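You operate a simulated robot arm through the tools that you are given. There is no shell and no other tool.

Carry out the task below with a simulated robot arm. There is one attempt and no reset: what you move stays moved.

Task
Put things in order on the white folding table. At the end: the white control box stands where the yellow pressure gauge stood; the grey weight (marked "45%") from the white folding table stands where the white control box stood; the blue sample cassette (marked "Y12") from the white folding table is in the silver steel pot; the yellow pressure gauge is on the grey skirting board; whatever was shut is shut again. Leave all else as you found it, and nothing knocked over. Set down upright: pressure gauge.

Only the result counts: the job must be done as asked and must still hold three seconds after the hand-in. Knocking over, shifting, dropping, spilling or breaking anything else fails it.

Robot
A 6-joint arm with a two-finger gripper, fixed in place. Base frame: the origin is on the floor under the middle of its stand, x ahead of it, y to its left, z up; the work surface is at about z = 750. Lengths are in mm, angles in rad, forces in N, time in s.
With the tool pointing down near the work surface it reaches from about 320 to 680 mm from the base axis. Its first joint turns from -1.152 to 1.152 rad. Payload 2.45 kg.
The TCP is the grasp point between the finger pads, 30 mm short of the fingertips. In the tool frame z runs along the fingers and y along their closing line. The gripper opens to 106 mm; its body begins 79 mm behind the TCP.
Orientation is told as [roll, pitch, yaw] about the base's x, y, z axes, in that order, counted from this pose: with the fingers straight down and closing along the base's y, the tool's x points along the base's -x, its y along +y and its z along -z.

Tools
- The arm moves only by the tool move_arm. Its argument "deltas" is text: rows parted by semicolons, each of 6 numbers parted by spaces: the shift along the base's x, y, z in mm, then the turn, a rotation vector about the base's x, y, z in rad. In form: x y z rx ry rz; .... A call has 1 to 20 rows; each row shifts and turns the commanded pose from where the row before left it. "fingers" is the gripper command, from -1 (shut) to 1 (fully open), values between in proportion, set as the call begins (left out, the last holds). A row lasts 0.2 s, in which the tool goes at most 50 mm and 0.15 rad; a call with a longer step from one row to the next is refused whole, and so is a gripper value outside its range. Where a pose cannot be reached the arm comes as near as it can. A force on the tool above 40 N (or 10 N above the force at the start of the call, whichever is more), or a blocked arm, ends the call early, and 0.2 s more pass. Each finger travels about 153 mm/s and halts on what it meets, pressing with about 44 N; the grip force reading is that of the motor and also rises with nothing between the fingers. The clock runs only during rows and for 0.2 s after the last one: add rows that do not move to give the fingers time. It gives the time, the measured TCP pose, the force on the tool (base axes), the opening and the grip force at its end, in the units of the frame above (readings bear some noise), with the torque about the TCP (base axes, N m) and any sound that the robot's microphone picked up.
- Cameras (640 x 400 px; columns grow to the right, rows downward): "scene" is fixed at [48.2, 419.1, 1395.3]; the picture's right is [-0.69, -0.73, 0.00], its down [-0.47, 0.45, -0.76] and it looks along [0.55, -0.52, -0.65] (base axes); focal length 350 px, centre (320, 200). "wrist" rides on the gripper at [76, -2, -106] in the tool frame; the picture's right is [0.02, 1.00, 0.00], its down [-0.78, 0.02, -0.62] and it looks along [-0.62, 0.01, 0.78] (tool axes); focal length 247 px, centre (320, 200). There is no depth. A picture from a camera that has moved, and an enlarged one, comes with that camera's place and axes in the base frame and with its lens. The place of the scene camera against the robot may be out by one fixed shift of up to 18 mm in any direction.
- get_image(camera): a new picture of that camera. It takes no simulated time.
- enlarge(camera, box): a new picture of the part [left, top, right, bottom] of that camera's present view, enlarged. It takes no simulated time.
- close_job(): hands the job in; it is judged then, once.

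Nothing tells you positions but the pictures and the camera data. Unless the task says otherwise, let go and move clear before handing in.

The tools are called after "Call:" by a JSON object that holds its "api" and its "payload". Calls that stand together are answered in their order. move_arm: Moves the arm, as the interface text tells. Its arguments: {"type":"object","properties":{"deltas":{"type":"string"},"fingers":{"type":"number"}},"required":["deltas"]} The other tools are called the same way: get_image (camera) takes a picture; enlarge (camera, box) takes an enlarged picture of a part of a camera's view; close_job () hands the job in.

At the start:

```text
clock: 0.0
tcp_pos: [350.9, -6.2, 1044.9]
ee_rot: [0.0, -0.001, -0.001]
contact_force: [-0.5, -1.0, -0.3]
torque: [0.02, -0.01, 0.01]
finger_gap: 106.1
grip_force: 0.2
```

scene: 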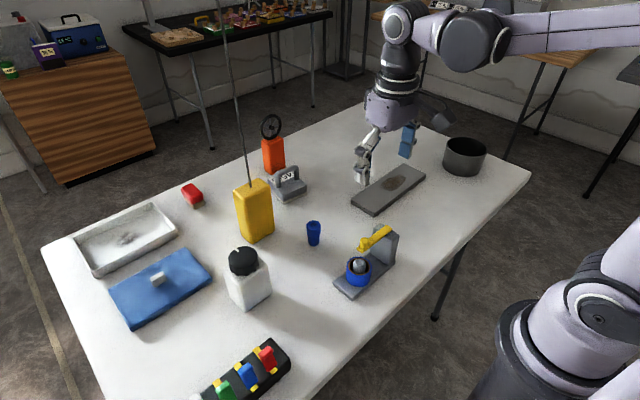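
wrist: 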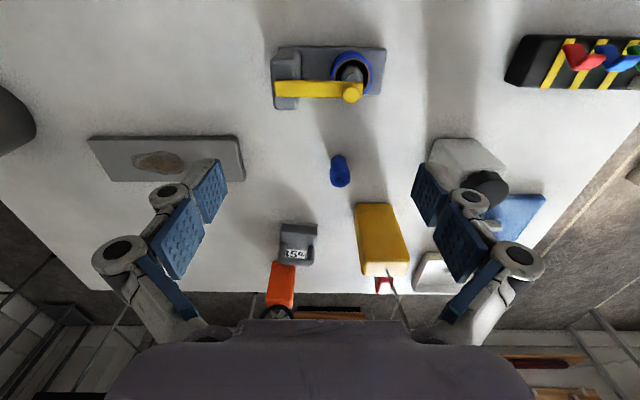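

I see a white table with a weight, a yellow item, a white box with black knob, a blue lid, a steel pot, a grey flat board and others. I'll look closer at the pictures before moving.

Call:
{"api": "enlarge", "payload": {"camera": "scene", "box": [220, 100, 360, 200]}}

Call:
{"api": "enlarge", "payload": {"camera": "scene", "box": [200, 180, 420, 320]}}

Call:
{"api": "enlarge", "payload": {"camera": "scene", "box": [40, 180, 240, 330]}}

Call:
{"api": "enlarge", "payload": {"camera": "scene", "box": [320, 90, 520, 230]}}

Call:
{"api": "enlarge", "payload": {"camera": "scene", "box": [180, 320, 320, 400]}}

Call:
{"api": "enlarge", "payload": {"camera": "wrist", "box": [240, 120, 440, 330]}}

```text
4.00 times, centred on (290, 150) of scene
camera zoom: at [48.2, 419.1, 1395.3], right [-0.69, -0.73, 0.0], down [-0.47, 0.45, -0.76], along [0.55, -0.52, -0.65], focal length 1401 px, centre (440, 400)
```

zoom: 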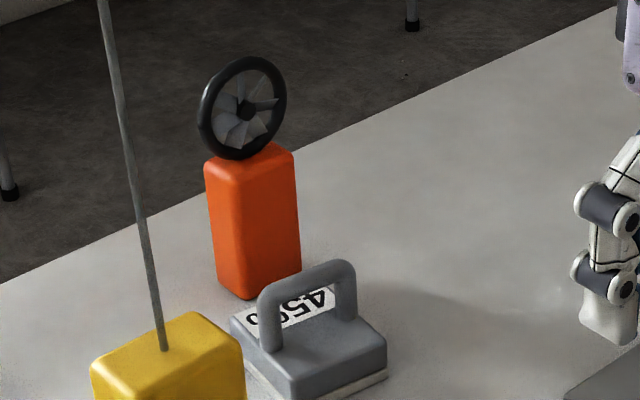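

```text
2.86 times, centred on (310, 250) of scene
camera zoom: at [48.2, 419.1, 1395.3], right [-0.69, -0.73, 0.0], down [-0.47, 0.45, -0.76], along [0.55, -0.52, -0.65], focal length 1001 px, centre (349, 57)
```

zoom: 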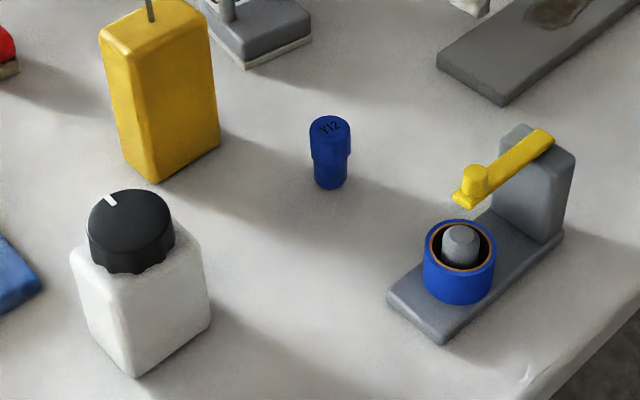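

```text
2.67 times, centred on (140, 255) of scene
camera zoom: at [48.2, 419.1, 1395.3], right [-0.69, -0.73, 0.0], down [-0.47, 0.45, -0.76], along [0.55, -0.52, -0.65], focal length 934 px, centre (800, 53)
```

zoom: 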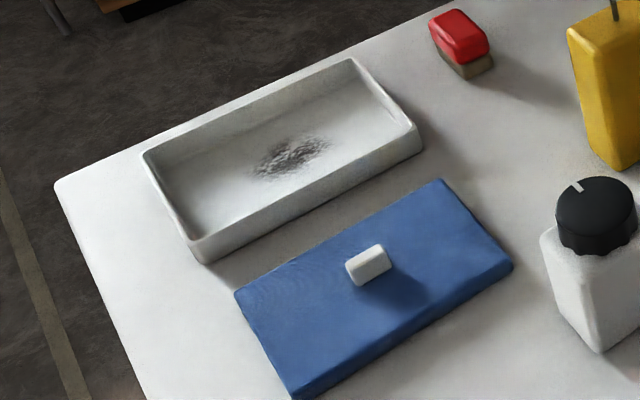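

```text
2.86 times, centred on (420, 160) of scene
camera zoom: at [48.2, 419.1, 1395.3], right [-0.69, -0.73, 0.0], down [-0.47, 0.45, -0.76], along [0.55, -0.52, -0.65], focal length 1001 px, centre (34, 314)
```

zoom: 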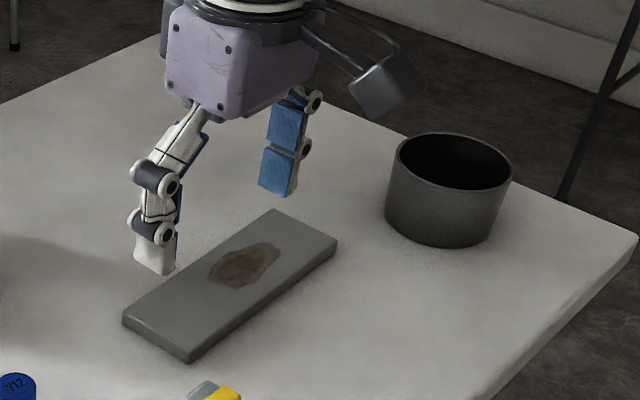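

```text
4.57 times, centred on (250, 360) of scene
camera zoom: at [48.2, 419.1, 1395.3], right [-0.69, -0.73, 0.0], down [-0.47, 0.45, -0.76], along [0.55, -0.52, -0.65], focal length 1601 px, centre (640, -531)
```

zoom: 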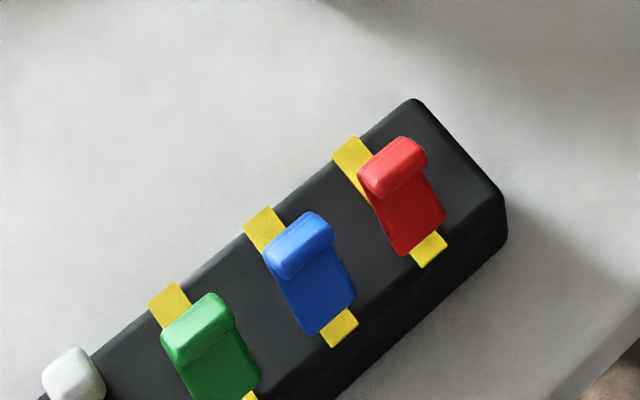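

```text
1.90 times, centred on (340, 225) of wrist
camera zoom: at [273.4, -8.3, 1151.3], right [-0.02, 1.0, 0.0], down [0.78, 0.02, 0.62], along [0.62, 0.01, -0.78], focal length 470 px, centre (282, 152)
```

zoom: 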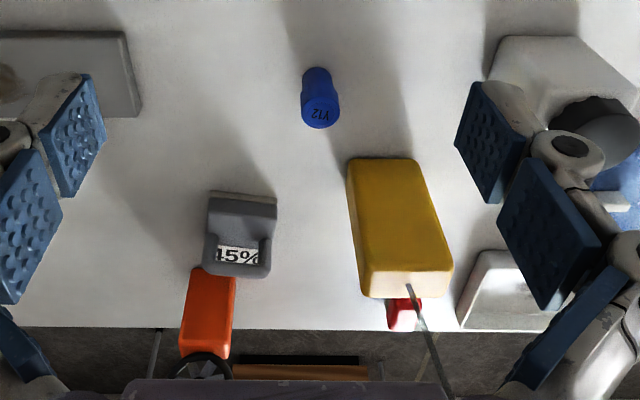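

The yellow block with the tall thin rod is presumably the pressure gauge, the grey flat slab the skirting board, and the white box with the black knob the control box. I'll move the wrist camera closer for an accurate survey, staying well above everything.

Call:
{"api": "move_arm", "payload": {"deltas": "32 6.5 -11 0 0 0; 32 6.5 -11 0 0 0; 32 6.5 -11 0 0 0; 32 6.5 -11 0 0 0; 0 0 0 0 0 0", "fingers": 1}}

Call:
{"api": "get_image", "payload": {"camera": "wrist"}}

Call:
{"api": "enlarge", "payload": {"camera": "wrist", "box": [220, 100, 420, 300]}}

Call:
{"api": "get_image", "payload": {"camera": "scene"}}

```text
clock: 1.2
tcp_pos: [479.2, 19.8, 999.0]
ee_rot: [0.0, -0.002, 0.001]
contact_force: [0.7, -0.9, 0.2]
torque: [0.0, 0.01, 0.05]
finger_gap: 106.0
grip_force: 0.0
```

```text
taken
camera wrist: at [402.2, 18.0, 1105.7], right [-0.02, 1.0, 0.0], down [0.78, 0.02, 0.62], along [0.62, 0.01, -0.78], focal length 247 px, centre (320, 200)
```

wrist: 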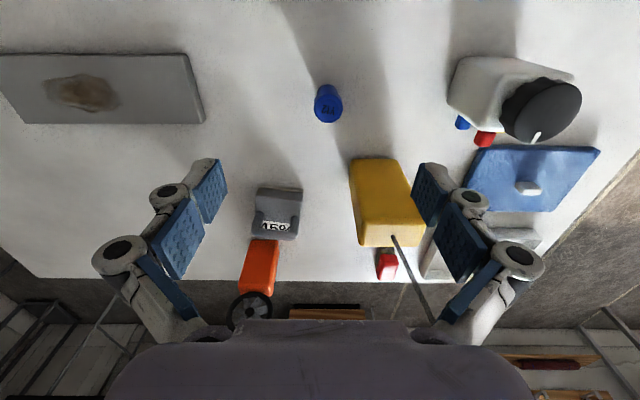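

```text
2.00 times, centred on (320, 200) of wrist
camera zoom: at [402.2, 18.0, 1105.7], right [-0.02, 1.0, 0.0], down [0.78, 0.02, 0.62], along [0.62, 0.01, -0.78], focal length 494 px, centre (320, 200)
```

zoom: 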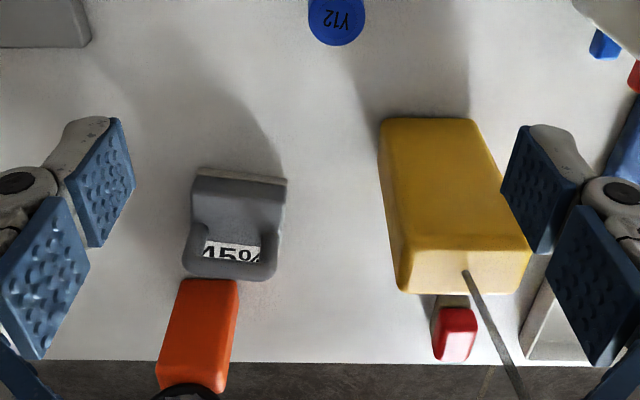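

```text
taken
```

scene: 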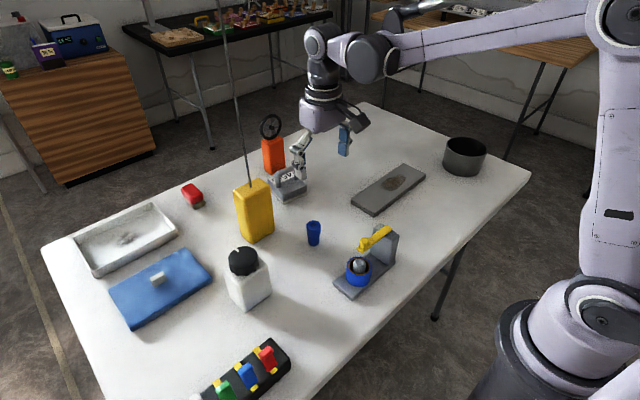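

The gauge is about 76 × 44 × 147 mm with a tall vertical rod, centred near (622, 111); the board lies around (495, −275), the pot near (407, −526) and the cassette near (500, 28). I'll take nearer looks at the cassette, control box, and pot.

Call:
{"api": "move_arm", "payload": {"deltas": "-26 2.7 -26 0 0 0; -26 2.7 -26 0 0 0; -27 2.6 -27 0 0 0; 0 0 0 0 0 0; 0 0 0 0 0 0"}}

Call:
{"api": "get_image", "payload": {"camera": "wrist"}}

Call:
{"api": "enlarge", "payload": {"camera": "wrist", "box": [260, 120, 400, 260]}}

```text
clock: 2.4
tcp_pos: [399.6, 29.1, 922.5]
ee_rot: [0.0, -0.001, 0.0]
contact_force: [0.4, 0.5, 0.7]
torque: [-0.02, 0.01, -0.01]
finger_gap: 105.9
grip_force: 0.0
```

```text
taken
camera wrist: at [322.6, 26.7, 1028.8], right [-0.02, 1.0, 0.0], down [0.78, 0.02, 0.62], along [0.62, 0.01, -0.78], focal length 247 px, centre (320, 200)
```

wrist: 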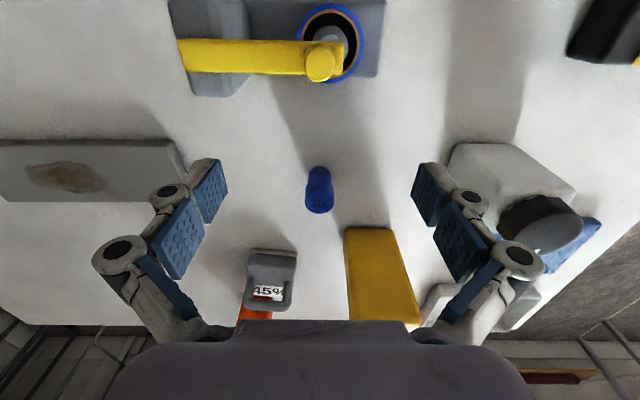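

```text
2.86 times, centred on (330, 190) of wrist
camera zoom: at [322.6, 26.7, 1028.8], right [-0.02, 1.0, 0.0], down [0.78, 0.02, 0.62], along [0.62, 0.01, -0.78], focal length 706 px, centre (291, 229)
```

zoom: 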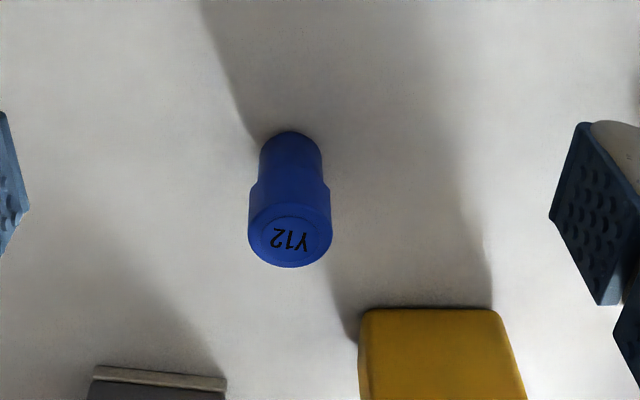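

The cassette is centred near (501, 29), about 59 mm tall with a 34 mm head. Next I look at the control box from in front of it.

Call:
{"api": "move_arm", "payload": {"deltas": "-11 42 5 0 0 0; -11 42 5 0 0 0; -11 42 5 0 0 0; -11 42 5 0 0 0; -11 43 5 0 0 0; 0 0 0 0 0 0; 0 0 0 0 0 0"}}

Call:
{"api": "get_image", "payload": {"camera": "wrist"}}

Call:
{"api": "enlarge", "payload": {"camera": "wrist", "box": [240, 130, 400, 290]}}

```text
clock: 4.0
tcp_pos: [344.2, 239.0, 945.3]
ee_rot: [-0.002, -0.002, 0.0]
contact_force: [-0.3, 0.3, 0.2]
torque: [-0.03, 0.04, 0.03]
finger_gap: 105.8
grip_force: 0.0
```

```text
taken
camera wrist: at [266.9, 237.7, 1051.5], right [-0.02, 1.0, 0.0], down [0.78, 0.02, 0.62], along [0.62, 0.01, -0.78], focal length 247 px, centre (320, 200)
```

wrist: 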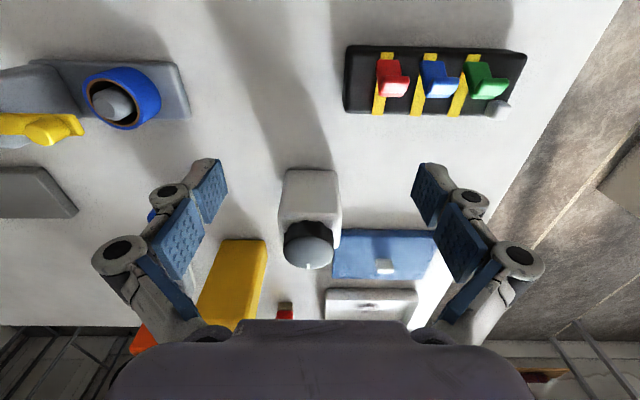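

```text
2.50 times, centred on (320, 210) of wrist
camera zoom: at [266.9, 237.7, 1051.5], right [-0.02, 1.0, 0.0], down [0.78, 0.02, 0.62], along [0.62, 0.01, -0.78], focal length 617 px, centre (320, 175)
```

zoom: 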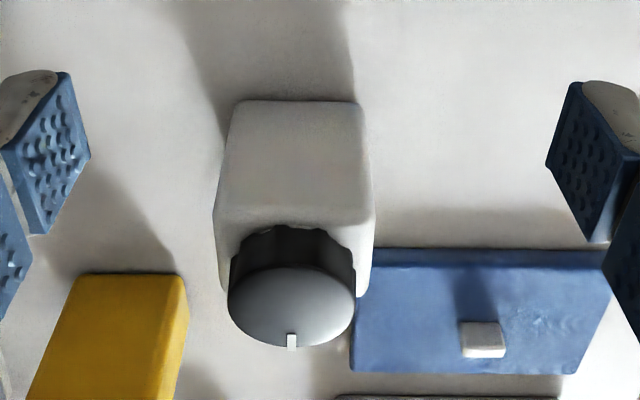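

The control box is about 70 mm wide (along y), 48 mm deep, body top z≈848 and knob top z≈879, centred near (478, 228). Now a closer look at the weight.

Call:
{"api": "move_arm", "payload": {"deltas": "24.5 -34.5 4.4 0 0 0; 24.5 -34.5 4.4 0 0 0; 24.5 -34.5 4.4 0 0 0; 24.5 -34.5 4.4 0 0 0; 24.5 -34.5 4.4 0 0 0; 24.5 -34.5 4.4 0 0 0; 24.5 -34.5 4.4 0 0 0; 24.5 -34.5 4.4 0 0 0; 0 0 0 0 0 0; 0 0 0 0 0 0"}}

Call:
{"api": "get_image", "payload": {"camera": "wrist"}}

Call:
{"api": "enlarge", "payload": {"camera": "wrist", "box": [240, 100, 440, 300]}}

Call:
{"api": "enlarge", "payload": {"camera": "wrist", "box": [270, 140, 370, 240]}}

```text
clock: 6.2
tcp_pos: [541.2, -37.4, 979.6]
ee_rot: [0.002, -0.001, 0.002]
contact_force: [-0.1, 0.1, 0.0]
torque: [-0.02, -0.01, -0.01]
finger_gap: 105.6
grip_force: 0.1
```

```text
taken
camera wrist: at [464.0, -38.7, 1086.8], right [-0.02, 1.0, 0.0], down [0.78, 0.02, 0.62], along [0.62, 0.01, -0.78], focal length 247 px, centre (320, 200)
```

wrist: 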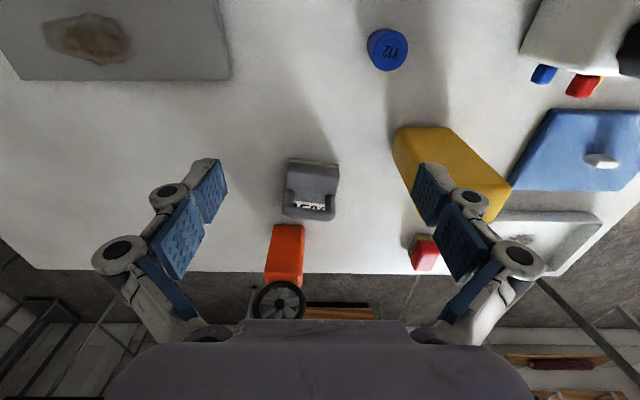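

```text
2.00 times, centred on (340, 200) of wrist
camera zoom: at [464.0, -38.7, 1086.8], right [-0.02, 1.0, 0.0], down [0.78, 0.02, 0.62], along [0.62, 0.01, -0.78], focal length 494 px, centre (280, 200)
```

zoom: 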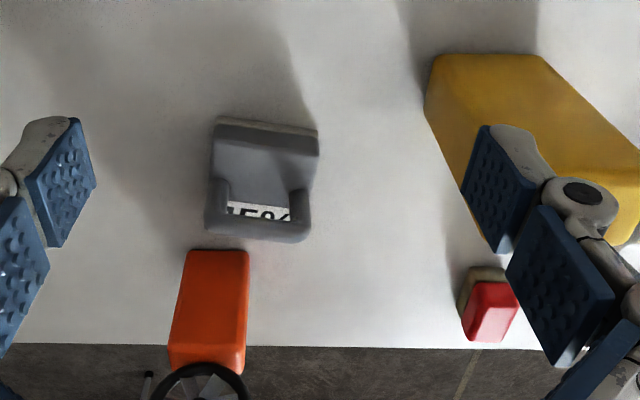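

```text
4.00 times, centred on (320, 190) of wrist
camera zoom: at [464.0, -38.7, 1086.8], right [-0.02, 1.0, 0.0], down [0.78, 0.02, 0.62], along [0.62, 0.01, -0.78], focal length 988 px, centre (320, 240)
```

zoom: 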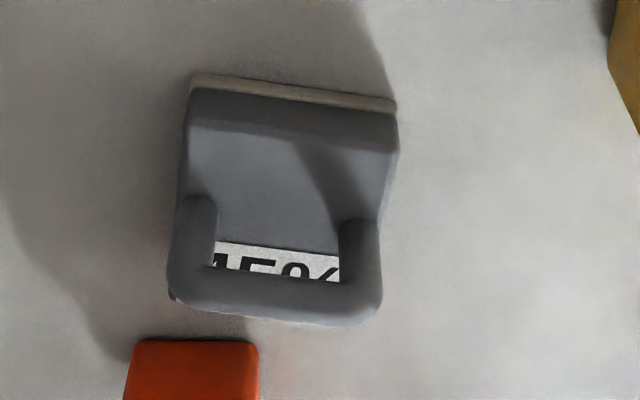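

The weight is about 82 mm square with a handle bar near (699, −52), top z≈828, behind which stands the orange device. Now I look at the pot.

Call:
{"api": "move_arm", "payload": {"deltas": "-24.6 -39.2 2.2 0 0 -0.1; -24.6 -39.2 2.2 0 0 -0.1; -24.6 -39.2 2.2 0 0 -0.1; -24.6 -39.2 2.2 0 0 -0.1; -24.6 -39.2 2.2 0 0 -0.1; -24.6 -39.2 2.2 0 0 -0.1; -24.6 -39.2 2.2 0 0 -0.1; -24.6 -39.2 2.2 0 0 -0.1; -24.6 -39.2 2.2 0 0 -0.1; 0 0 0 0 0 0; 0 0 0 0 0 0"}}

Call:
{"api": "get_image", "payload": {"camera": "wrist"}}

Call:
{"api": "get_image", "payload": {"camera": "scene"}}

```text
clock: 8.6
tcp_pos: [319.1, -390.9, 999.5]
ee_rot: [0.0, -0.001, -0.9]
contact_force: [-0.1, -0.3, 0.1]
torque: [0.01, -0.01, -0.01]
finger_gap: 105.9
grip_force: 0.2
```

```text
taken
camera wrist: at [270.6, -332.7, 1107.5], right [0.77, 0.64, 0.0], down [0.5, -0.6, 0.62], along [0.4, -0.48, -0.78], focal length 247 px, centre (320, 200)
```

wrist: 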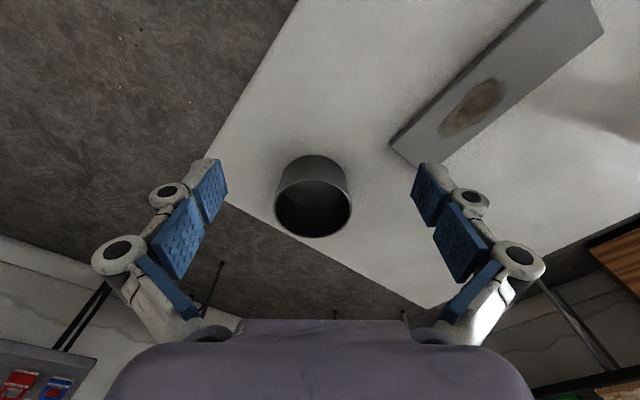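

```text
taken
```

scene: 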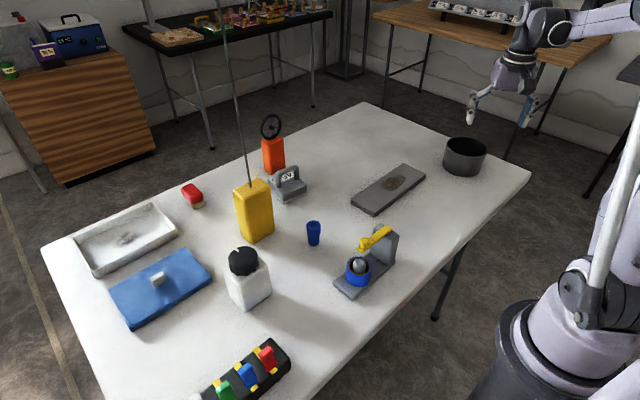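

Call:
{"api": "enlarge", "payload": {"camera": "wrist", "box": [240, 120, 400, 260]}}

Call:
{"api": "enlarge", "payload": {"camera": "wrist", "box": [370, 0, 640, 170]}}

Call:
{"api": "enlarge", "payload": {"camera": "scene", "box": [340, 120, 520, 230]}}

```text
2.86 times, centred on (320, 190) of wrist
camera zoom: at [270.6, -332.7, 1107.5], right [0.77, 0.64, 0.0], down [0.5, -0.6, 0.62], along [0.4, -0.48, -0.78], focal length 706 px, centre (320, 229)
```

zoom: 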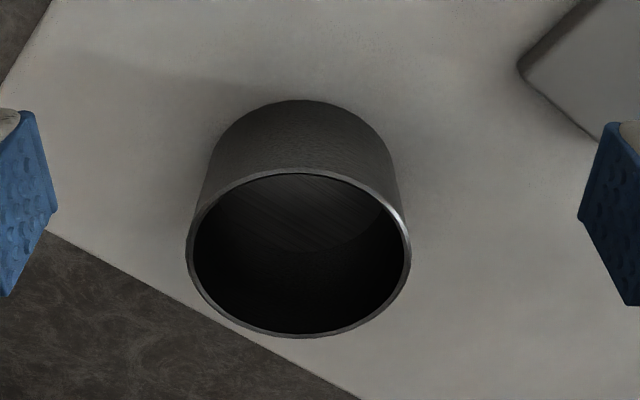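

```text
2.35 times, centred on (505, 85) of wrist
camera zoom: at [270.6, -332.7, 1107.5], right [0.77, 0.64, 0.0], down [0.5, -0.6, 0.62], along [0.4, -0.48, -0.78], focal length 581 px, centre (-115, 471)
```

zoom: 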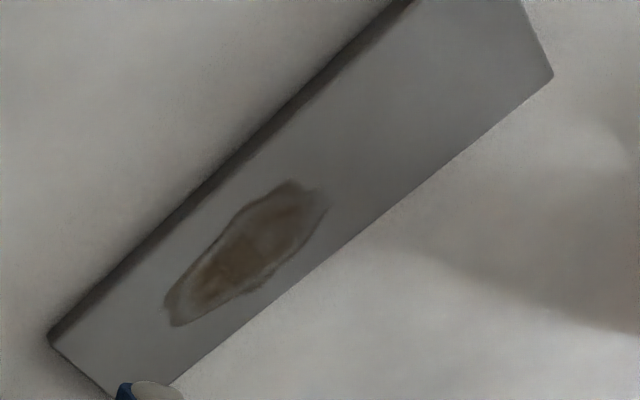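

```text
3.56 times, centred on (430, 175) of scene
camera zoom: at [48.2, 419.1, 1395.3], right [-0.69, -0.73, 0.0], down [-0.47, 0.45, -0.76], along [0.55, -0.52, -0.65], focal length 1245 px, centre (-71, 289)
```

zoom: 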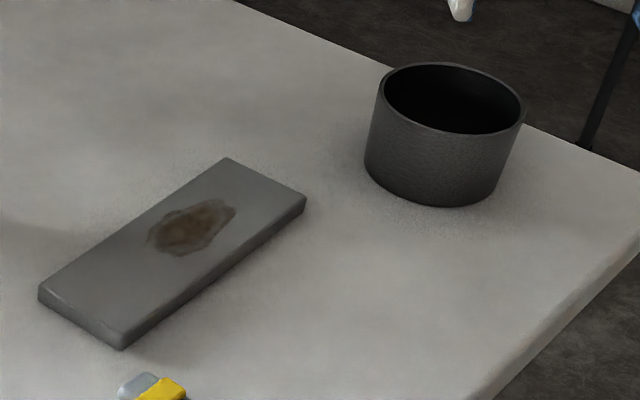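

The pot is open, rim z≈821, inner diameter ~115 mm, centred near (421, −533). I'll fetch the cassette first (it's independent), moving above it at a safe height.

Call:
{"api": "move_arm", "payload": {"deltas": "16.5 38.2 -9 0 0 0.0818; 16.5 38.2 -9 0 0 0.0818; 16.5 38.2 -9 0 0 0.0818; 16.5 38.2 -9 0 0 0.0818; 16.5 38.2 -9 0 0 0.0818; 16.5 38.2 -9 0 0 0.0818; 16.5 38.2 -9 0 0 0.0818; 16.5 38.2 -9 0 0 0.0818; 16.5 38.2 -9 0 0 0.0818; 16.5 38.2 -9 0 0 0.0818; 16.5 38.2 -9 0 0 0.082; 0 0 0 0 0 0; 0 0 0 0 0 0", "fingers": 0.6}}

Call:
{"api": "get_image", "payload": {"camera": "wrist"}}

Call:
{"api": "get_image", "payload": {"camera": "scene"}}

```text
clock: 11.4
tcp_pos: [499.2, 31.2, 903.2]
ee_rot: [0.001, 0.0, 0.0]
contact_force: [-0.6, 0.2, -0.3]
torque: [0.02, -0.01, 0.03]
finger_gap: 84.6
grip_force: 0.0
```

```text
taken
camera wrist: at [422.0, 28.8, 1009.8], right [-0.02, 1.0, 0.0], down [0.78, 0.02, 0.62], along [0.62, 0.01, -0.78], focal length 247 px, centre (320, 200)
```

wrist: 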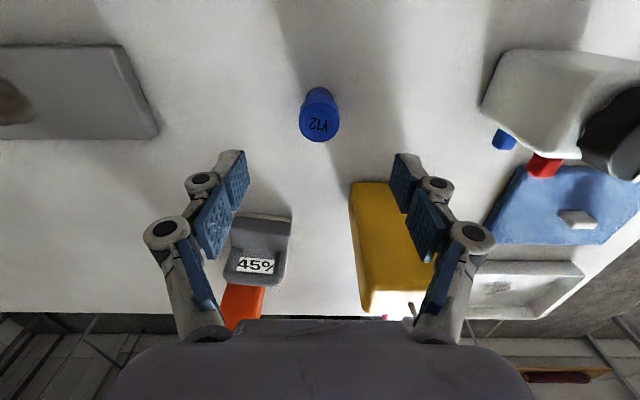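

```text
taken
```

scene: 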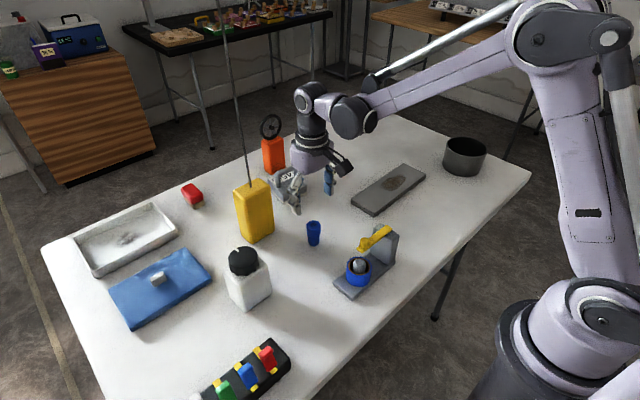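

The cassette refines to (501.5, 29.5). I lower over it so the fingers grip the top of its head.

Call:
{"api": "move_arm", "payload": {"deltas": "2.3 -1.7 -20 0 0 0; 0 0 -25 0 0 0; 0 0 -20 0 0 0; 0 0 -19 0 0 0; 0 0 0 0 0 0; 0 0 0 0 0 0"}}

Call:
{"api": "get_image", "payload": {"camera": "wrist"}}

Call:
{"api": "enlarge", "payload": {"camera": "scene", "box": [250, 150, 390, 260]}}

```text
clock: 12.8
tcp_pos: [502.9, 29.1, 819.1]
ee_rot: [-0.001, -0.001, -0.001]
contact_force: [-0.5, 0.5, 1.0]
torque: [-0.01, -0.01, 0.0]
finger_gap: 84.8
grip_force: 0.0
```

```text
taken
camera wrist: at [425.5, 27.3, 926.4], right [-0.02, 1.0, 0.0], down [0.78, 0.02, 0.62], along [0.62, 0.01, -0.78], focal length 247 px, centre (320, 200)
```

wrist: 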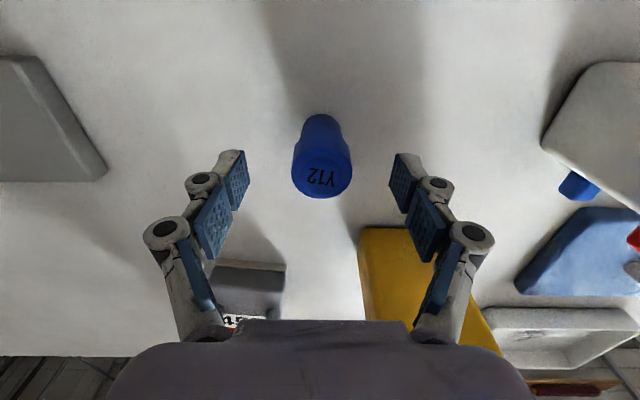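

```text
3.64 times, centred on (320, 205) of scene
camera zoom: at [48.2, 419.1, 1395.3], right [-0.69, -0.73, 0.0], down [-0.47, 0.45, -0.76], along [0.55, -0.52, -0.65], focal length 1274 px, centre (320, 182)
```

zoom: 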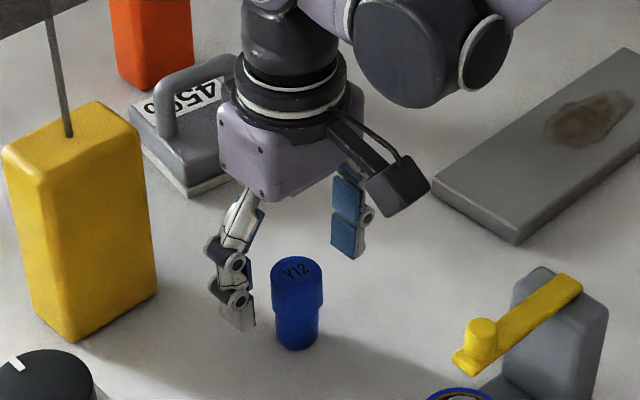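

The cassette is centred between the fingers; I close on it.

Call:
{"api": "move_arm", "payload": {"deltas": "0 0 0 0 0 0; 0 0 0 0 0 0; 0 0 0 0 0 0; 0 0 0 0 0 0", "fingers": -0.7}}

Call:
{"api": "get_image", "payload": {"camera": "wrist"}}

```text
clock: 13.8
tcp_pos: [501.8, 30.1, 820.3]
ee_rot: [-0.001, -0.003, 0.0]
contact_force: [0.3, 3.3, 10.0]
torque: [0.08, -0.02, 0.0]
finger_gap: 31.9
grip_force: 43.3
```

```text
taken
camera wrist: at [425.5, 27.4, 926.7], right [-0.02, 1.0, 0.0], down [0.78, 0.02, 0.62], along [0.62, 0.01, -0.78], focal length 247 px, centre (320, 200)
```

wrist: 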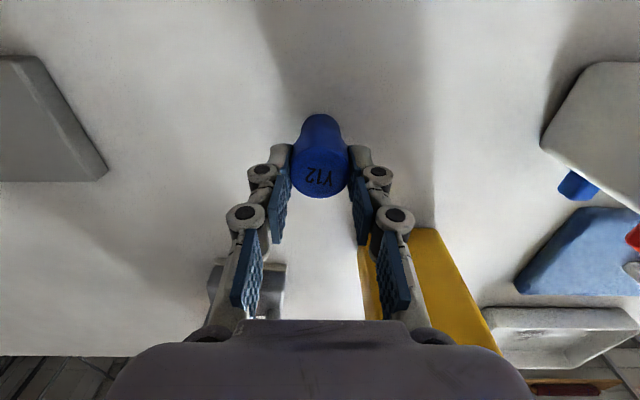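

Gripped (gap ≈ 32 mm). I lift straight up and check.

Call:
{"api": "move_arm", "payload": {"deltas": "0 0 8 0 0 0; 0 0 20 0 0 0; 0 0 30 0 0 0; 0 0 40 0 0 0; 0 0 40 0 0 0; 0 0 0 0 0 0"}}

Call:
{"api": "get_image", "payload": {"camera": "wrist"}}

Call:
{"api": "get_image", "payload": {"camera": "scene"}}

```text
clock: 15.2
tcp_pos: [500.6, 26.9, 955.8]
ee_rot: [0.001, -0.003, -0.001]
contact_force: [0.1, 0.3, -1.2]
torque: [-0.01, -0.01, 0.02]
finger_gap: 31.9
grip_force: 44.0
```

```text
taken
camera wrist: at [424.3, 26.1, 1062.4], right [-0.02, 1.0, 0.0], down [0.78, 0.02, 0.62], along [0.62, 0.01, -0.78], focal length 247 px, centre (320, 200)
```

wrist: 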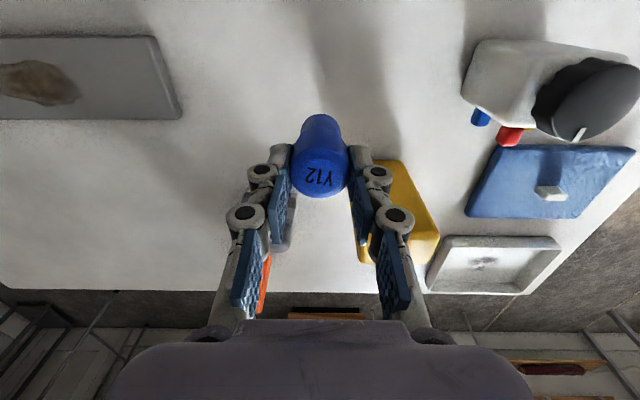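

```text
taken
```

scene: 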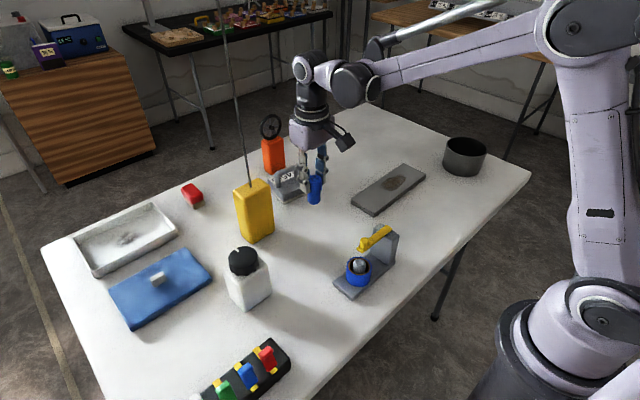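

The cassette is held. I carry it over to the pot with the tool yawed to face it.

Call:
{"api": "move_arm", "payload": {"deltas": "-6.4 -42.8 0 0 0 -0.0692; -6.4 -42.8 0 0 0 -0.0692; -6.4 -42.8 0 0 0 -0.0692; -6.4 -42.8 0 0 0 -0.0692; -6.4 -42.8 0 0 0 -0.0692; -6.4 -42.8 0 0 0 -0.0692; -6.4 -42.8 0 0 0 -0.0692; -6.4 -42.8 0 0 0 -0.0692; -6.4 -42.8 0 0 0 -0.0692; -6.4 -42.8 0 0 0 -0.0692; -6.4 -42.8 0 0 0 -0.0692; -6.4 -42.8 0 0 0 -0.0692; -6.4 -42.8 0 0 0 -0.0692; 0 0 0 0 0 0; 0 0 0 0 0 0"}}

Call:
{"api": "get_image", "payload": {"camera": "wrist"}}

Call:
{"api": "enlarge", "payload": {"camera": "scene", "box": [380, 60, 560, 190]}}

```text
clock: 18.4
tcp_pos: [419.8, -528.2, 955.3]
ee_rot: [0.001, -0.001, -0.899]
contact_force: [-0.4, 0.1, 0.0]
torque: [0.01, 0.04, 0.04]
finger_gap: 31.7
grip_force: 43.9
```

```text
taken
camera wrist: at [369.7, -469.0, 1063.0], right [0.77, 0.64, 0.0], down [0.5, -0.6, 0.62], along [0.4, -0.48, -0.78], focal length 247 px, centre (320, 200)
```

wrist: 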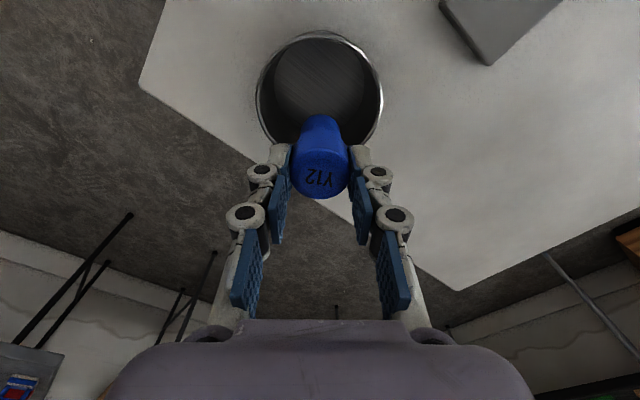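

```text
3.08 times, centred on (470, 125) of scene
camera zoom: at [48.2, 419.1, 1395.3], right [-0.69, -0.73, 0.0], down [-0.47, 0.45, -0.76], along [0.55, -0.52, -0.65], focal length 1078 px, centre (-142, 431)
```

zoom: 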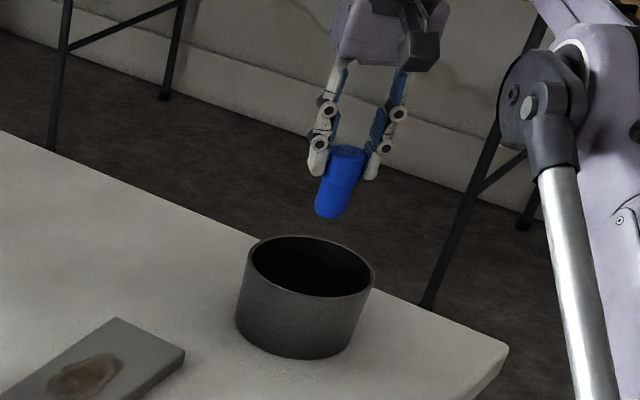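

The gripper is right over the pot centre (~(418.5, −528.5)). I descend slowly into it.

Call:
{"api": "move_arm", "payload": {"deltas": "-1 0 -30 0 0 0; 0 0 -30 0 0 0; 0 0 -25 0 0 0; 0 0 -20 0 0 0; 0 0 -12 0 0 0; 0 0 0 0 0 0; 0 0 0 0 0 0"}}

Call:
{"api": "get_image", "payload": {"camera": "wrist"}}

Call:
{"api": "enlarge", "payload": {"camera": "scene", "box": [400, 90, 540, 190]}}

```text
clock: 20.0
tcp_pos: [419.4, -528.6, 838.6]
ee_rot: [0.001, -0.003, -0.899]
contact_force: [0.3, -0.3, -0.5]
torque: [0.03, 0.02, 0.0]
finger_gap: 31.9
grip_force: 44.1
```

```text
taken
camera wrist: at [368.4, -470.0, 946.0], right [0.77, 0.64, 0.0], down [0.5, -0.6, 0.62], along [0.4, -0.48, -0.78], focal length 247 px, centre (320, 200)
```

wrist: 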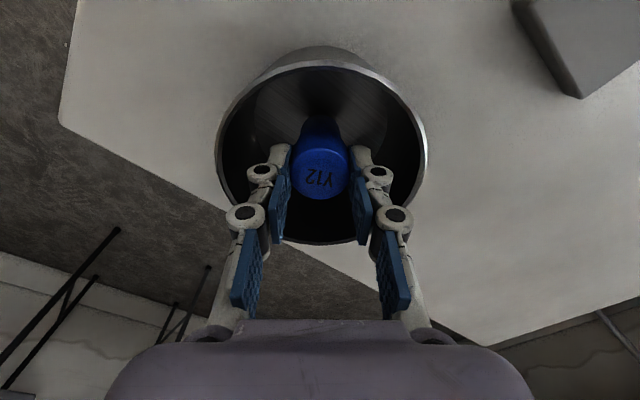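

```text
4.00 times, centred on (470, 140) of scene
camera zoom: at [48.2, 419.1, 1395.3], right [-0.69, -0.73, 0.0], down [-0.47, 0.45, -0.76], along [0.55, -0.52, -0.65], focal length 1401 px, centre (-280, 440)
```

zoom: 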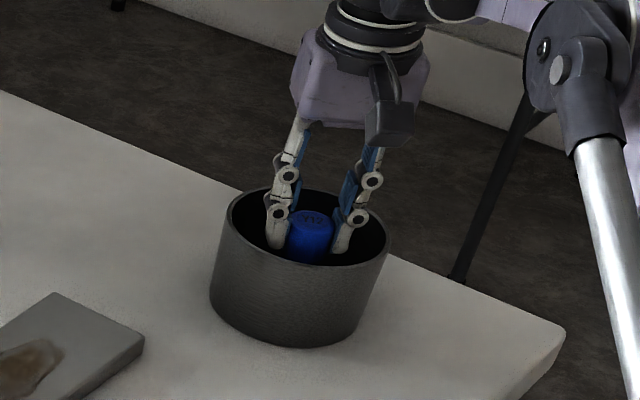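

The fingers fit inside the rim with room to spare. I lower in small steps until contact with the pot floor.

Call:
{"api": "move_arm", "payload": {"deltas": "0 0 -4 0 0 0; 0 0 -4 0 0 0; 0 0 -2 0 0 0; 0 0 -1 0 0 0; 0 0 0 0 0 0"}}

```text
clock: 21.2
tcp_pos: [418.4, -527.4, 828.2]
ee_rot: [0.0, -0.001, -0.899]
contact_force: [0.6, 0.4, -0.5]
torque: [0.0, -0.02, 0.04]
finger_gap: 31.8
grip_force: 44.5
```

Call:
{"api": "move_arm", "payload": {"deltas": "0 0 -1 0 0 0; 0 0 -1 0 0 0; 0 0 -1 0 0 0; 0 0 0 0 0 0"}}

```text
clock: 22.2
tcp_pos: [419.5, -529.4, 826.3]
ee_rot: [0.0, -0.001, -0.899]
contact_force: [0.1, -0.3, -0.9]
torque: [-0.02, 0.01, 0.0]
finger_gap: 32.1
grip_force: 43.8
```

No contact yet; I go on down in 1 mm steps.

Call:
{"api": "move_arm", "payload": {"deltas": "0 0 -1 0 0 0; 0 0 -1 0 0 0; 0 0 0 0 0 0"}}

```text
clock: 23.0
tcp_pos: [419.1, -528.2, 824.7]
ee_rot: [-0.001, -0.003, -0.899]
contact_force: [2.2, -1.8, 21.6]
torque: [-0.08, -0.1, 0.0]
finger_gap: 32.0
grip_force: 44.0
```

Contact with the pot floor. I back off a hair and open the fingers just enough to release.

Call:
{"api": "move_arm", "payload": {"deltas": "0 0 1.2 0 0 0; 0 0 0 0 0 0"}}

Call:
{"api": "move_arm", "payload": {"deltas": "0 0 0 0 0 0; 0 0 0 0 0 0; 0 0 0 0 0 0", "fingers": -0.22}}

Call:
{"api": "get_image", "payload": {"camera": "wrist"}}

```text
clock: 23.6
tcp_pos: [417.9, -528.4, 824.6]
ee_rot: [-0.001, -0.001, -0.897]
contact_force: [3.0, -0.8, 15.6]
torque: [-0.02, -0.2, 0.0]
finger_gap: 31.9
grip_force: 43.5
```

```text
clock: 24.4
tcp_pos: [419.2, -528.2, 824.4]
ee_rot: [0.0, -0.002, -0.898]
contact_force: [0.1, 1.0, -0.3]
torque: [-0.02, -0.02, 0.0]
finger_gap: 41.3
grip_force: 0.0
```

```text
taken
camera wrist: at [369.0, -469.6, 931.3], right [0.77, 0.64, 0.0], down [0.5, -0.6, 0.62], along [0.4, -0.48, -0.78], focal length 247 px, centre (320, 200)
```

wrist: 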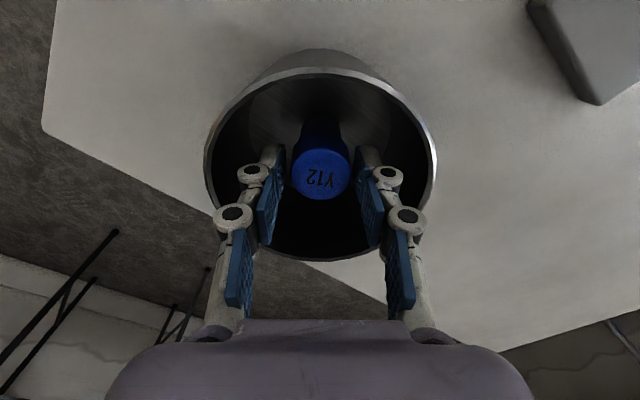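

Released cleanly. I lift straight out of the pot.

Call:
{"api": "move_arm", "payload": {"deltas": "0 0 10 0 0 0; 0 0 25 0 0 0; 0 0 30 0 0 0; 0 0 35 0 0 0; 0 0 40 0 0 0; 0 0 40 0 0 0; 0 0 0 0 0 0"}}

Call:
{"api": "get_image", "payload": {"camera": "wrist"}}

Call:
{"api": "get_image", "payload": {"camera": "scene"}}

```text
clock: 26.0
tcp_pos: [414.8, -524.6, 1003.2]
ee_rot: [0.0, -0.003, -0.899]
contact_force: [-0.6, 0.7, -0.2]
torque: [0.03, -0.02, 0.0]
finger_gap: 41.3
grip_force: 0.2
out of reach, approached as far as the arm can: row 6
```

```text
taken
camera wrist: at [365.2, -465.3, 1109.9], right [0.77, 0.64, 0.0], down [0.5, -0.6, 0.62], along [0.4, -0.48, -0.78], focal length 247 px, centre (320, 200)
```

wrist: 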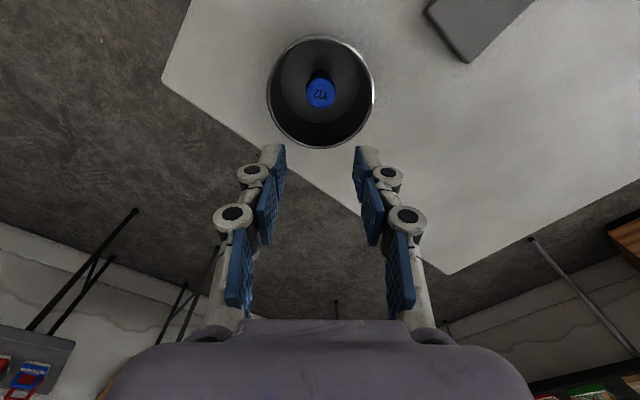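

```text
taken
```

scene: 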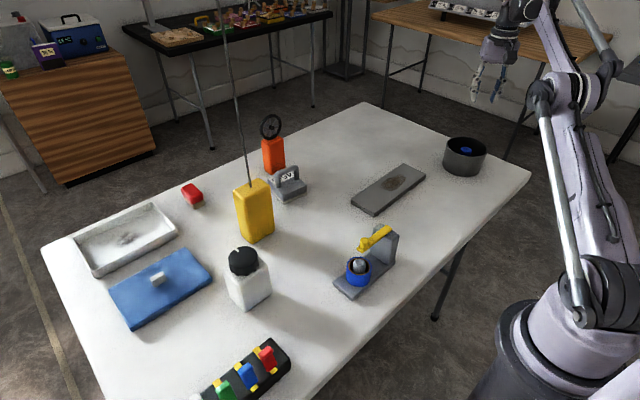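

The cassette stands in the pot. Next the gauge: the rod forbids a straight top grasp, so I'll pitch the tool forward (~1.0 rad) and straddle the gauge from the front. First I move back around to in front of it at height.

Call:
{"api": "move_arm", "payload": {"deltas": "0.5 37.5 0 0 0 0.092; 0.5 37.5 0 0 0 0.092; 0.5 37.5 0 0 0 0.092; 0.5 37.5 0 0 0 0.092; 0.5 37.5 0 0 0 0.092; 0.5 37.5 0 0 0 0.092; 0.5 37.5 0 0 0 0.092; 0.5 37.5 0 0 0 0.092; 0.5 37.5 0 0 0 0.092; 0.5 37.5 0 0 0 0.092; 0 0 0 0 0 0; 0 0 0 0 0 0", "fingers": 1}}

```text
clock: 28.6
tcp_pos: [419.5, -146.8, 1002.5]
ee_rot: [-0.001, -0.001, 0.024]
contact_force: [0.0, -0.4, 0.5]
torque: [0.02, -0.01, -0.02]
finger_gap: 105.9
grip_force: 0.0
```

Call:
{"api": "move_arm", "payload": {"deltas": "15 36.7 0 0 0 0; 15 36.7 0 0 0 0; 15 36.7 0 0 0 0; 15 36.7 0 0 0 0; 15 36.7 0 0 0 0; 15 36.7 0 0 0 0; 15 36.7 0 0 0 0; 0 0 0 0 -0.125 0; 0 0 0 0 -0.125 0; 0 0 0 0 -0.125 0; 0 0 0 0 -0.125 0; 0 0 0 0 -0.125 0; 0 0 0 0 -0.125 0; 0 0 0 0 -0.125 0; 0 0 0 0 -0.125 0; 0 0 0 0 0 0; 0 0 0 0 0 0"}}

Call:
{"api": "get_image", "payload": {"camera": "wrist"}}

Call:
{"api": "get_image", "payload": {"camera": "scene"}}

```text
clock: 32.2
tcp_pos: [523.9, 109.1, 1001.7]
ee_rot: [-0.032, -1.002, 0.041]
contact_force: [-0.4, -0.2, -0.9]
torque: [0.01, -0.01, -0.01]
finger_gap: 105.9
grip_force: 0.1
```

```text
taken
camera wrist: at [392.9, 105.3, 995.7], right [-0.02, 1.0, -0.04], down [-0.1, 0.03, 0.99], along [0.99, 0.03, 0.1], focal length 247 px, centre (320, 200)
```

wrist: 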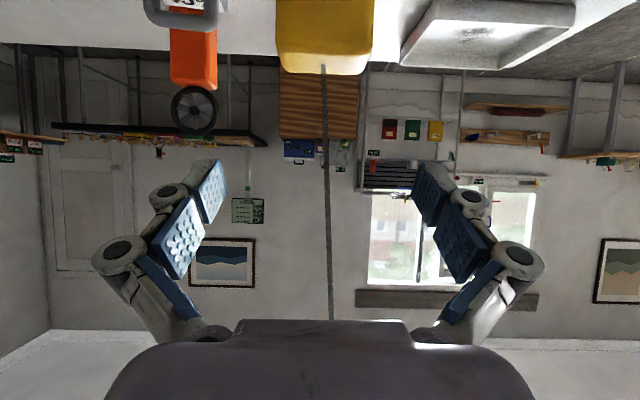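

```text
taken
```

scene: 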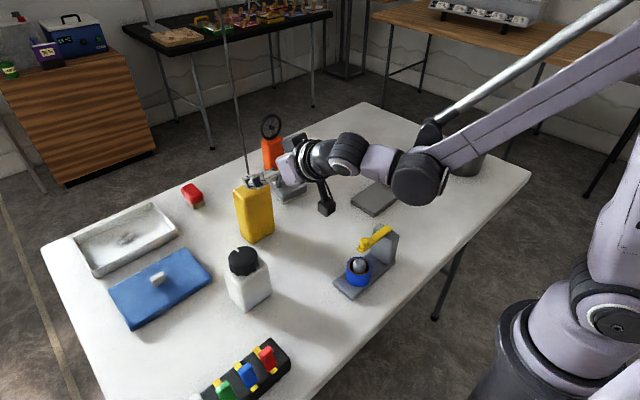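

Call:
{"api": "enlarge", "payload": {"camera": "wrist", "box": [270, 20, 390, 170]}}

Call:
{"api": "enlarge", "payload": {"camera": "wrist", "box": [270, 180, 390, 330]}}

Call:
{"api": "enlarge", "payload": {"camera": "scene", "box": [190, 0, 290, 100]}}

Call:
{"api": "enlarge", "payload": {"camera": "scene", "box": [200, 130, 340, 250]}}

```text
2.67 times, centred on (330, 95) of wrist
camera zoom: at [392.9, 105.3, 995.7], right [-0.02, 1.0, -0.04], down [-0.1, 0.03, 0.99], along [0.99, 0.03, 0.1], focal length 659 px, centre (293, 480)
```

zoom: 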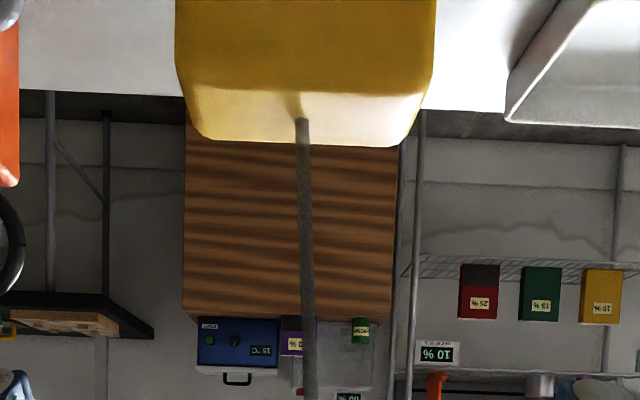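

```text
2.67 times, centred on (330, 255) of wrist
camera zoom: at [392.9, 105.3, 995.7], right [-0.02, 1.0, -0.04], down [-0.1, 0.03, 0.99], along [0.99, 0.03, 0.1], focal length 659 px, centre (293, 53)
```

zoom: 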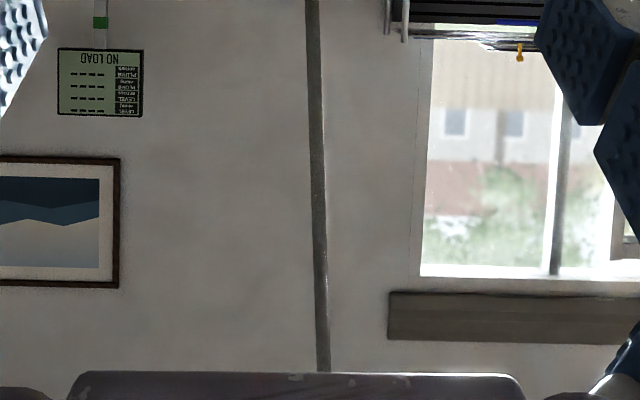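

```text
4.00 times, centred on (240, 50) of scene
camera zoom: at [48.2, 419.1, 1395.3], right [-0.69, -0.73, 0.0], down [-0.47, 0.45, -0.76], along [0.55, -0.52, -0.65], focal length 1401 px, centre (640, 800)
```

zoom: 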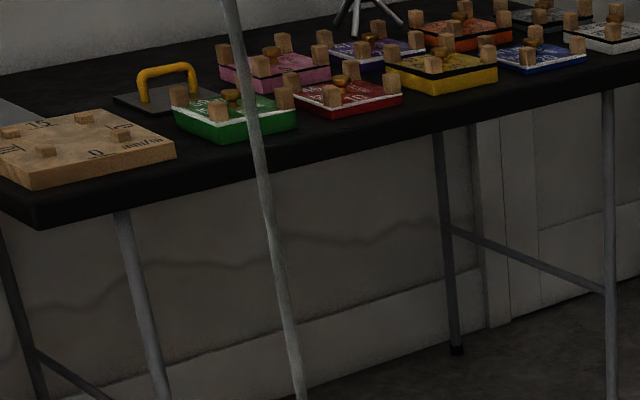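

```text
3.33 times, centred on (270, 190) of scene
camera zoom: at [48.2, 419.1, 1395.3], right [-0.69, -0.73, 0.0], down [-0.47, 0.45, -0.76], along [0.55, -0.52, -0.65], focal length 1168 px, centre (487, 233)
```

zoom: 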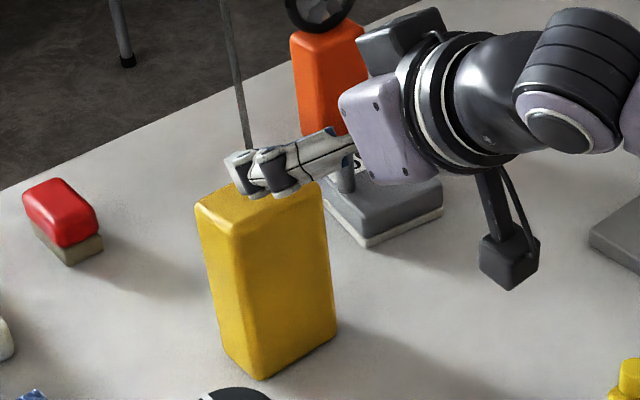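

The tool is pitched, pointing at the gauge, and the rod (slightly wavy, very long) lies midway between the open fingers. I advance with the rod between the fingers, still above the gauge top.

Call:
{"api": "move_arm", "payload": {"deltas": "20 0.6 -10 0.0043 0 0.0015; 20 0.6 -10 0.0043 0 0.0015; 20 0.6 -10 0.0043 0 0.0015; 18 0.6 -10 0.0043 0 0.0015; 14 0 -6 0 0 0; 0 0 0 0 0 0; 0 0 0 0 0 0"}}

Call:
{"api": "get_image", "payload": {"camera": "wrist"}}

Call:
{"api": "enlarge", "payload": {"camera": "scene", "box": [180, 80, 360, 260]}}

```text
clock: 33.8
tcp_pos: [616.7, 110.7, 956.7]
ee_rot: [-0.003, -1.0, 0.021]
contact_force: [0.8, -0.5, 0.1]
torque: [0.01, 0.01, 0.01]
finger_gap: 106.3
grip_force: 0.1
```

```text
taken
camera wrist: at [485.5, 107.3, 950.3], right [-0.03, 1.0, -0.02], down [-0.1, 0.02, 0.99], along [0.99, 0.03, 0.1], focal length 247 px, centre (320, 200)
```

wrist: 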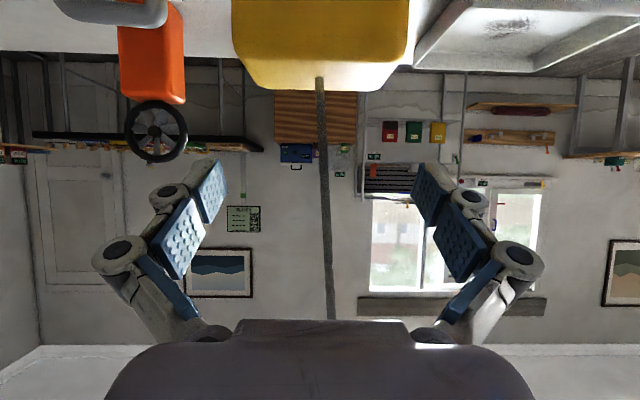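

```text
2.22 times, centred on (270, 170) of scene
camera zoom: at [48.2, 419.1, 1395.3], right [-0.69, -0.73, 0.0], down [-0.47, 0.45, -0.76], along [0.55, -0.52, -0.65], focal length 778 px, centre (431, 267)
```

zoom: 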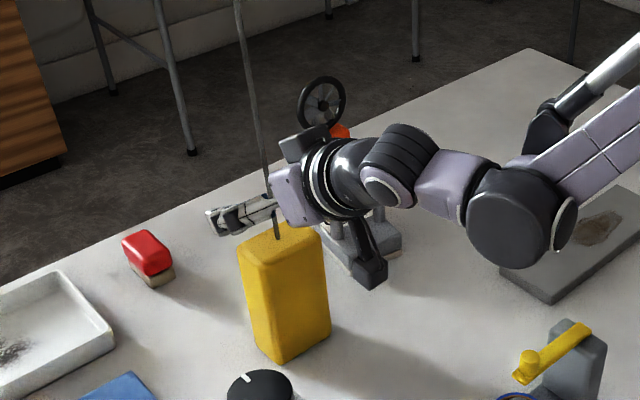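

Centred on the gauge with the rod between the fingers. I descend along the gauge's sides.

Call:
{"api": "move_arm", "payload": {"deltas": "1 0 -20 0 0 0; 0 0 -20 0 0 0; 0 0 -20 0 0 0; 0 0 -20 0 0 0; 0 0 -18 0 0 0; 0 0 0 0 0 0; 0 0 0 0 0 0"}}

Call:
{"api": "get_image", "payload": {"camera": "wrist"}}

Call:
{"api": "enlarge", "payload": {"camera": "scene", "box": [200, 130, 340, 270]}}

```text
clock: 35.4
tcp_pos: [617.3, 112.0, 858.8]
ee_rot: [-0.004, -0.999, 0.019]
contact_force: [0.2, 0.4, -0.3]
torque: [0.03, -0.03, 0.0]
finger_gap: 106.0
grip_force: 0.0
```

```text
taken
camera wrist: at [485.7, 107.0, 852.6], right [-0.03, 1.0, -0.02], down [-0.1, 0.02, 0.99], along [0.99, 0.03, 0.1], focal length 247 px, centre (320, 200)
```

wrist: 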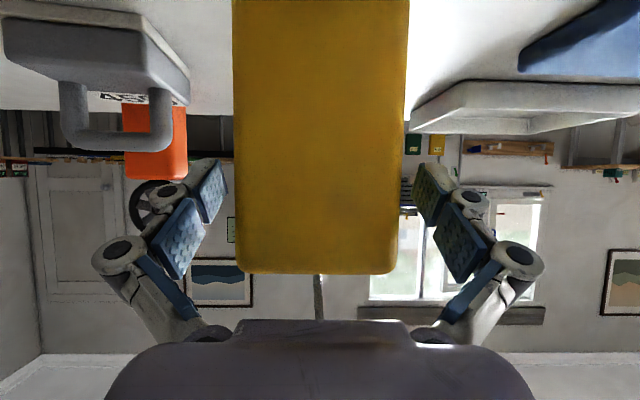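

```text
2.86 times, centred on (270, 200) of scene
camera zoom: at [48.2, 419.1, 1395.3], right [-0.69, -0.73, 0.0], down [-0.47, 0.45, -0.76], along [0.55, -0.52, -0.65], focal length 1001 px, centre (463, 200)
```

zoom: 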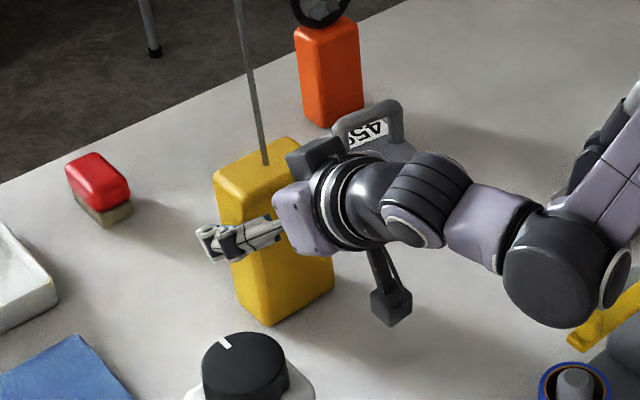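

Everything is clear; I close on the gauge's sides.

Call:
{"api": "move_arm", "payload": {"deltas": "0 0 0 0 0 0; 0 0 0 0 0 0; 0 0 0 0 0 0", "fingers": -0.2}}

Call:
{"api": "get_image", "payload": {"camera": "wrist"}}

```text
clock: 36.2
tcp_pos: [618.3, 110.3, 859.7]
ee_rot: [-0.002, -1.002, 0.021]
contact_force: [-1.3, -0.5, 10.5]
torque: [-0.06, -0.23, -0.06]
finger_gap: 77.3
grip_force: 44.1
```

```text
taken
camera wrist: at [485.8, 106.9, 853.1], right [-0.03, 1.0, -0.02], down [-0.1, 0.02, 0.99], along [0.99, 0.03, 0.1], focal length 247 px, centre (320, 200)
```

wrist: 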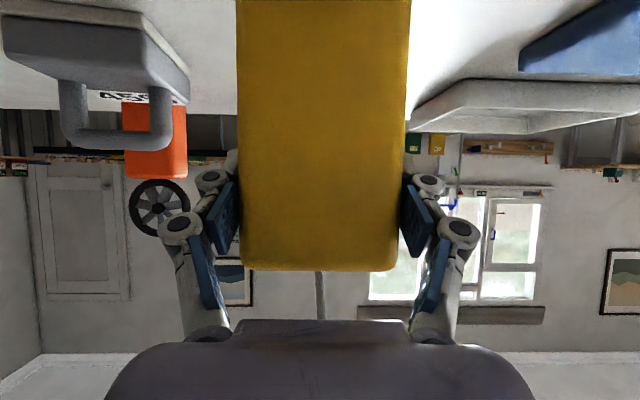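

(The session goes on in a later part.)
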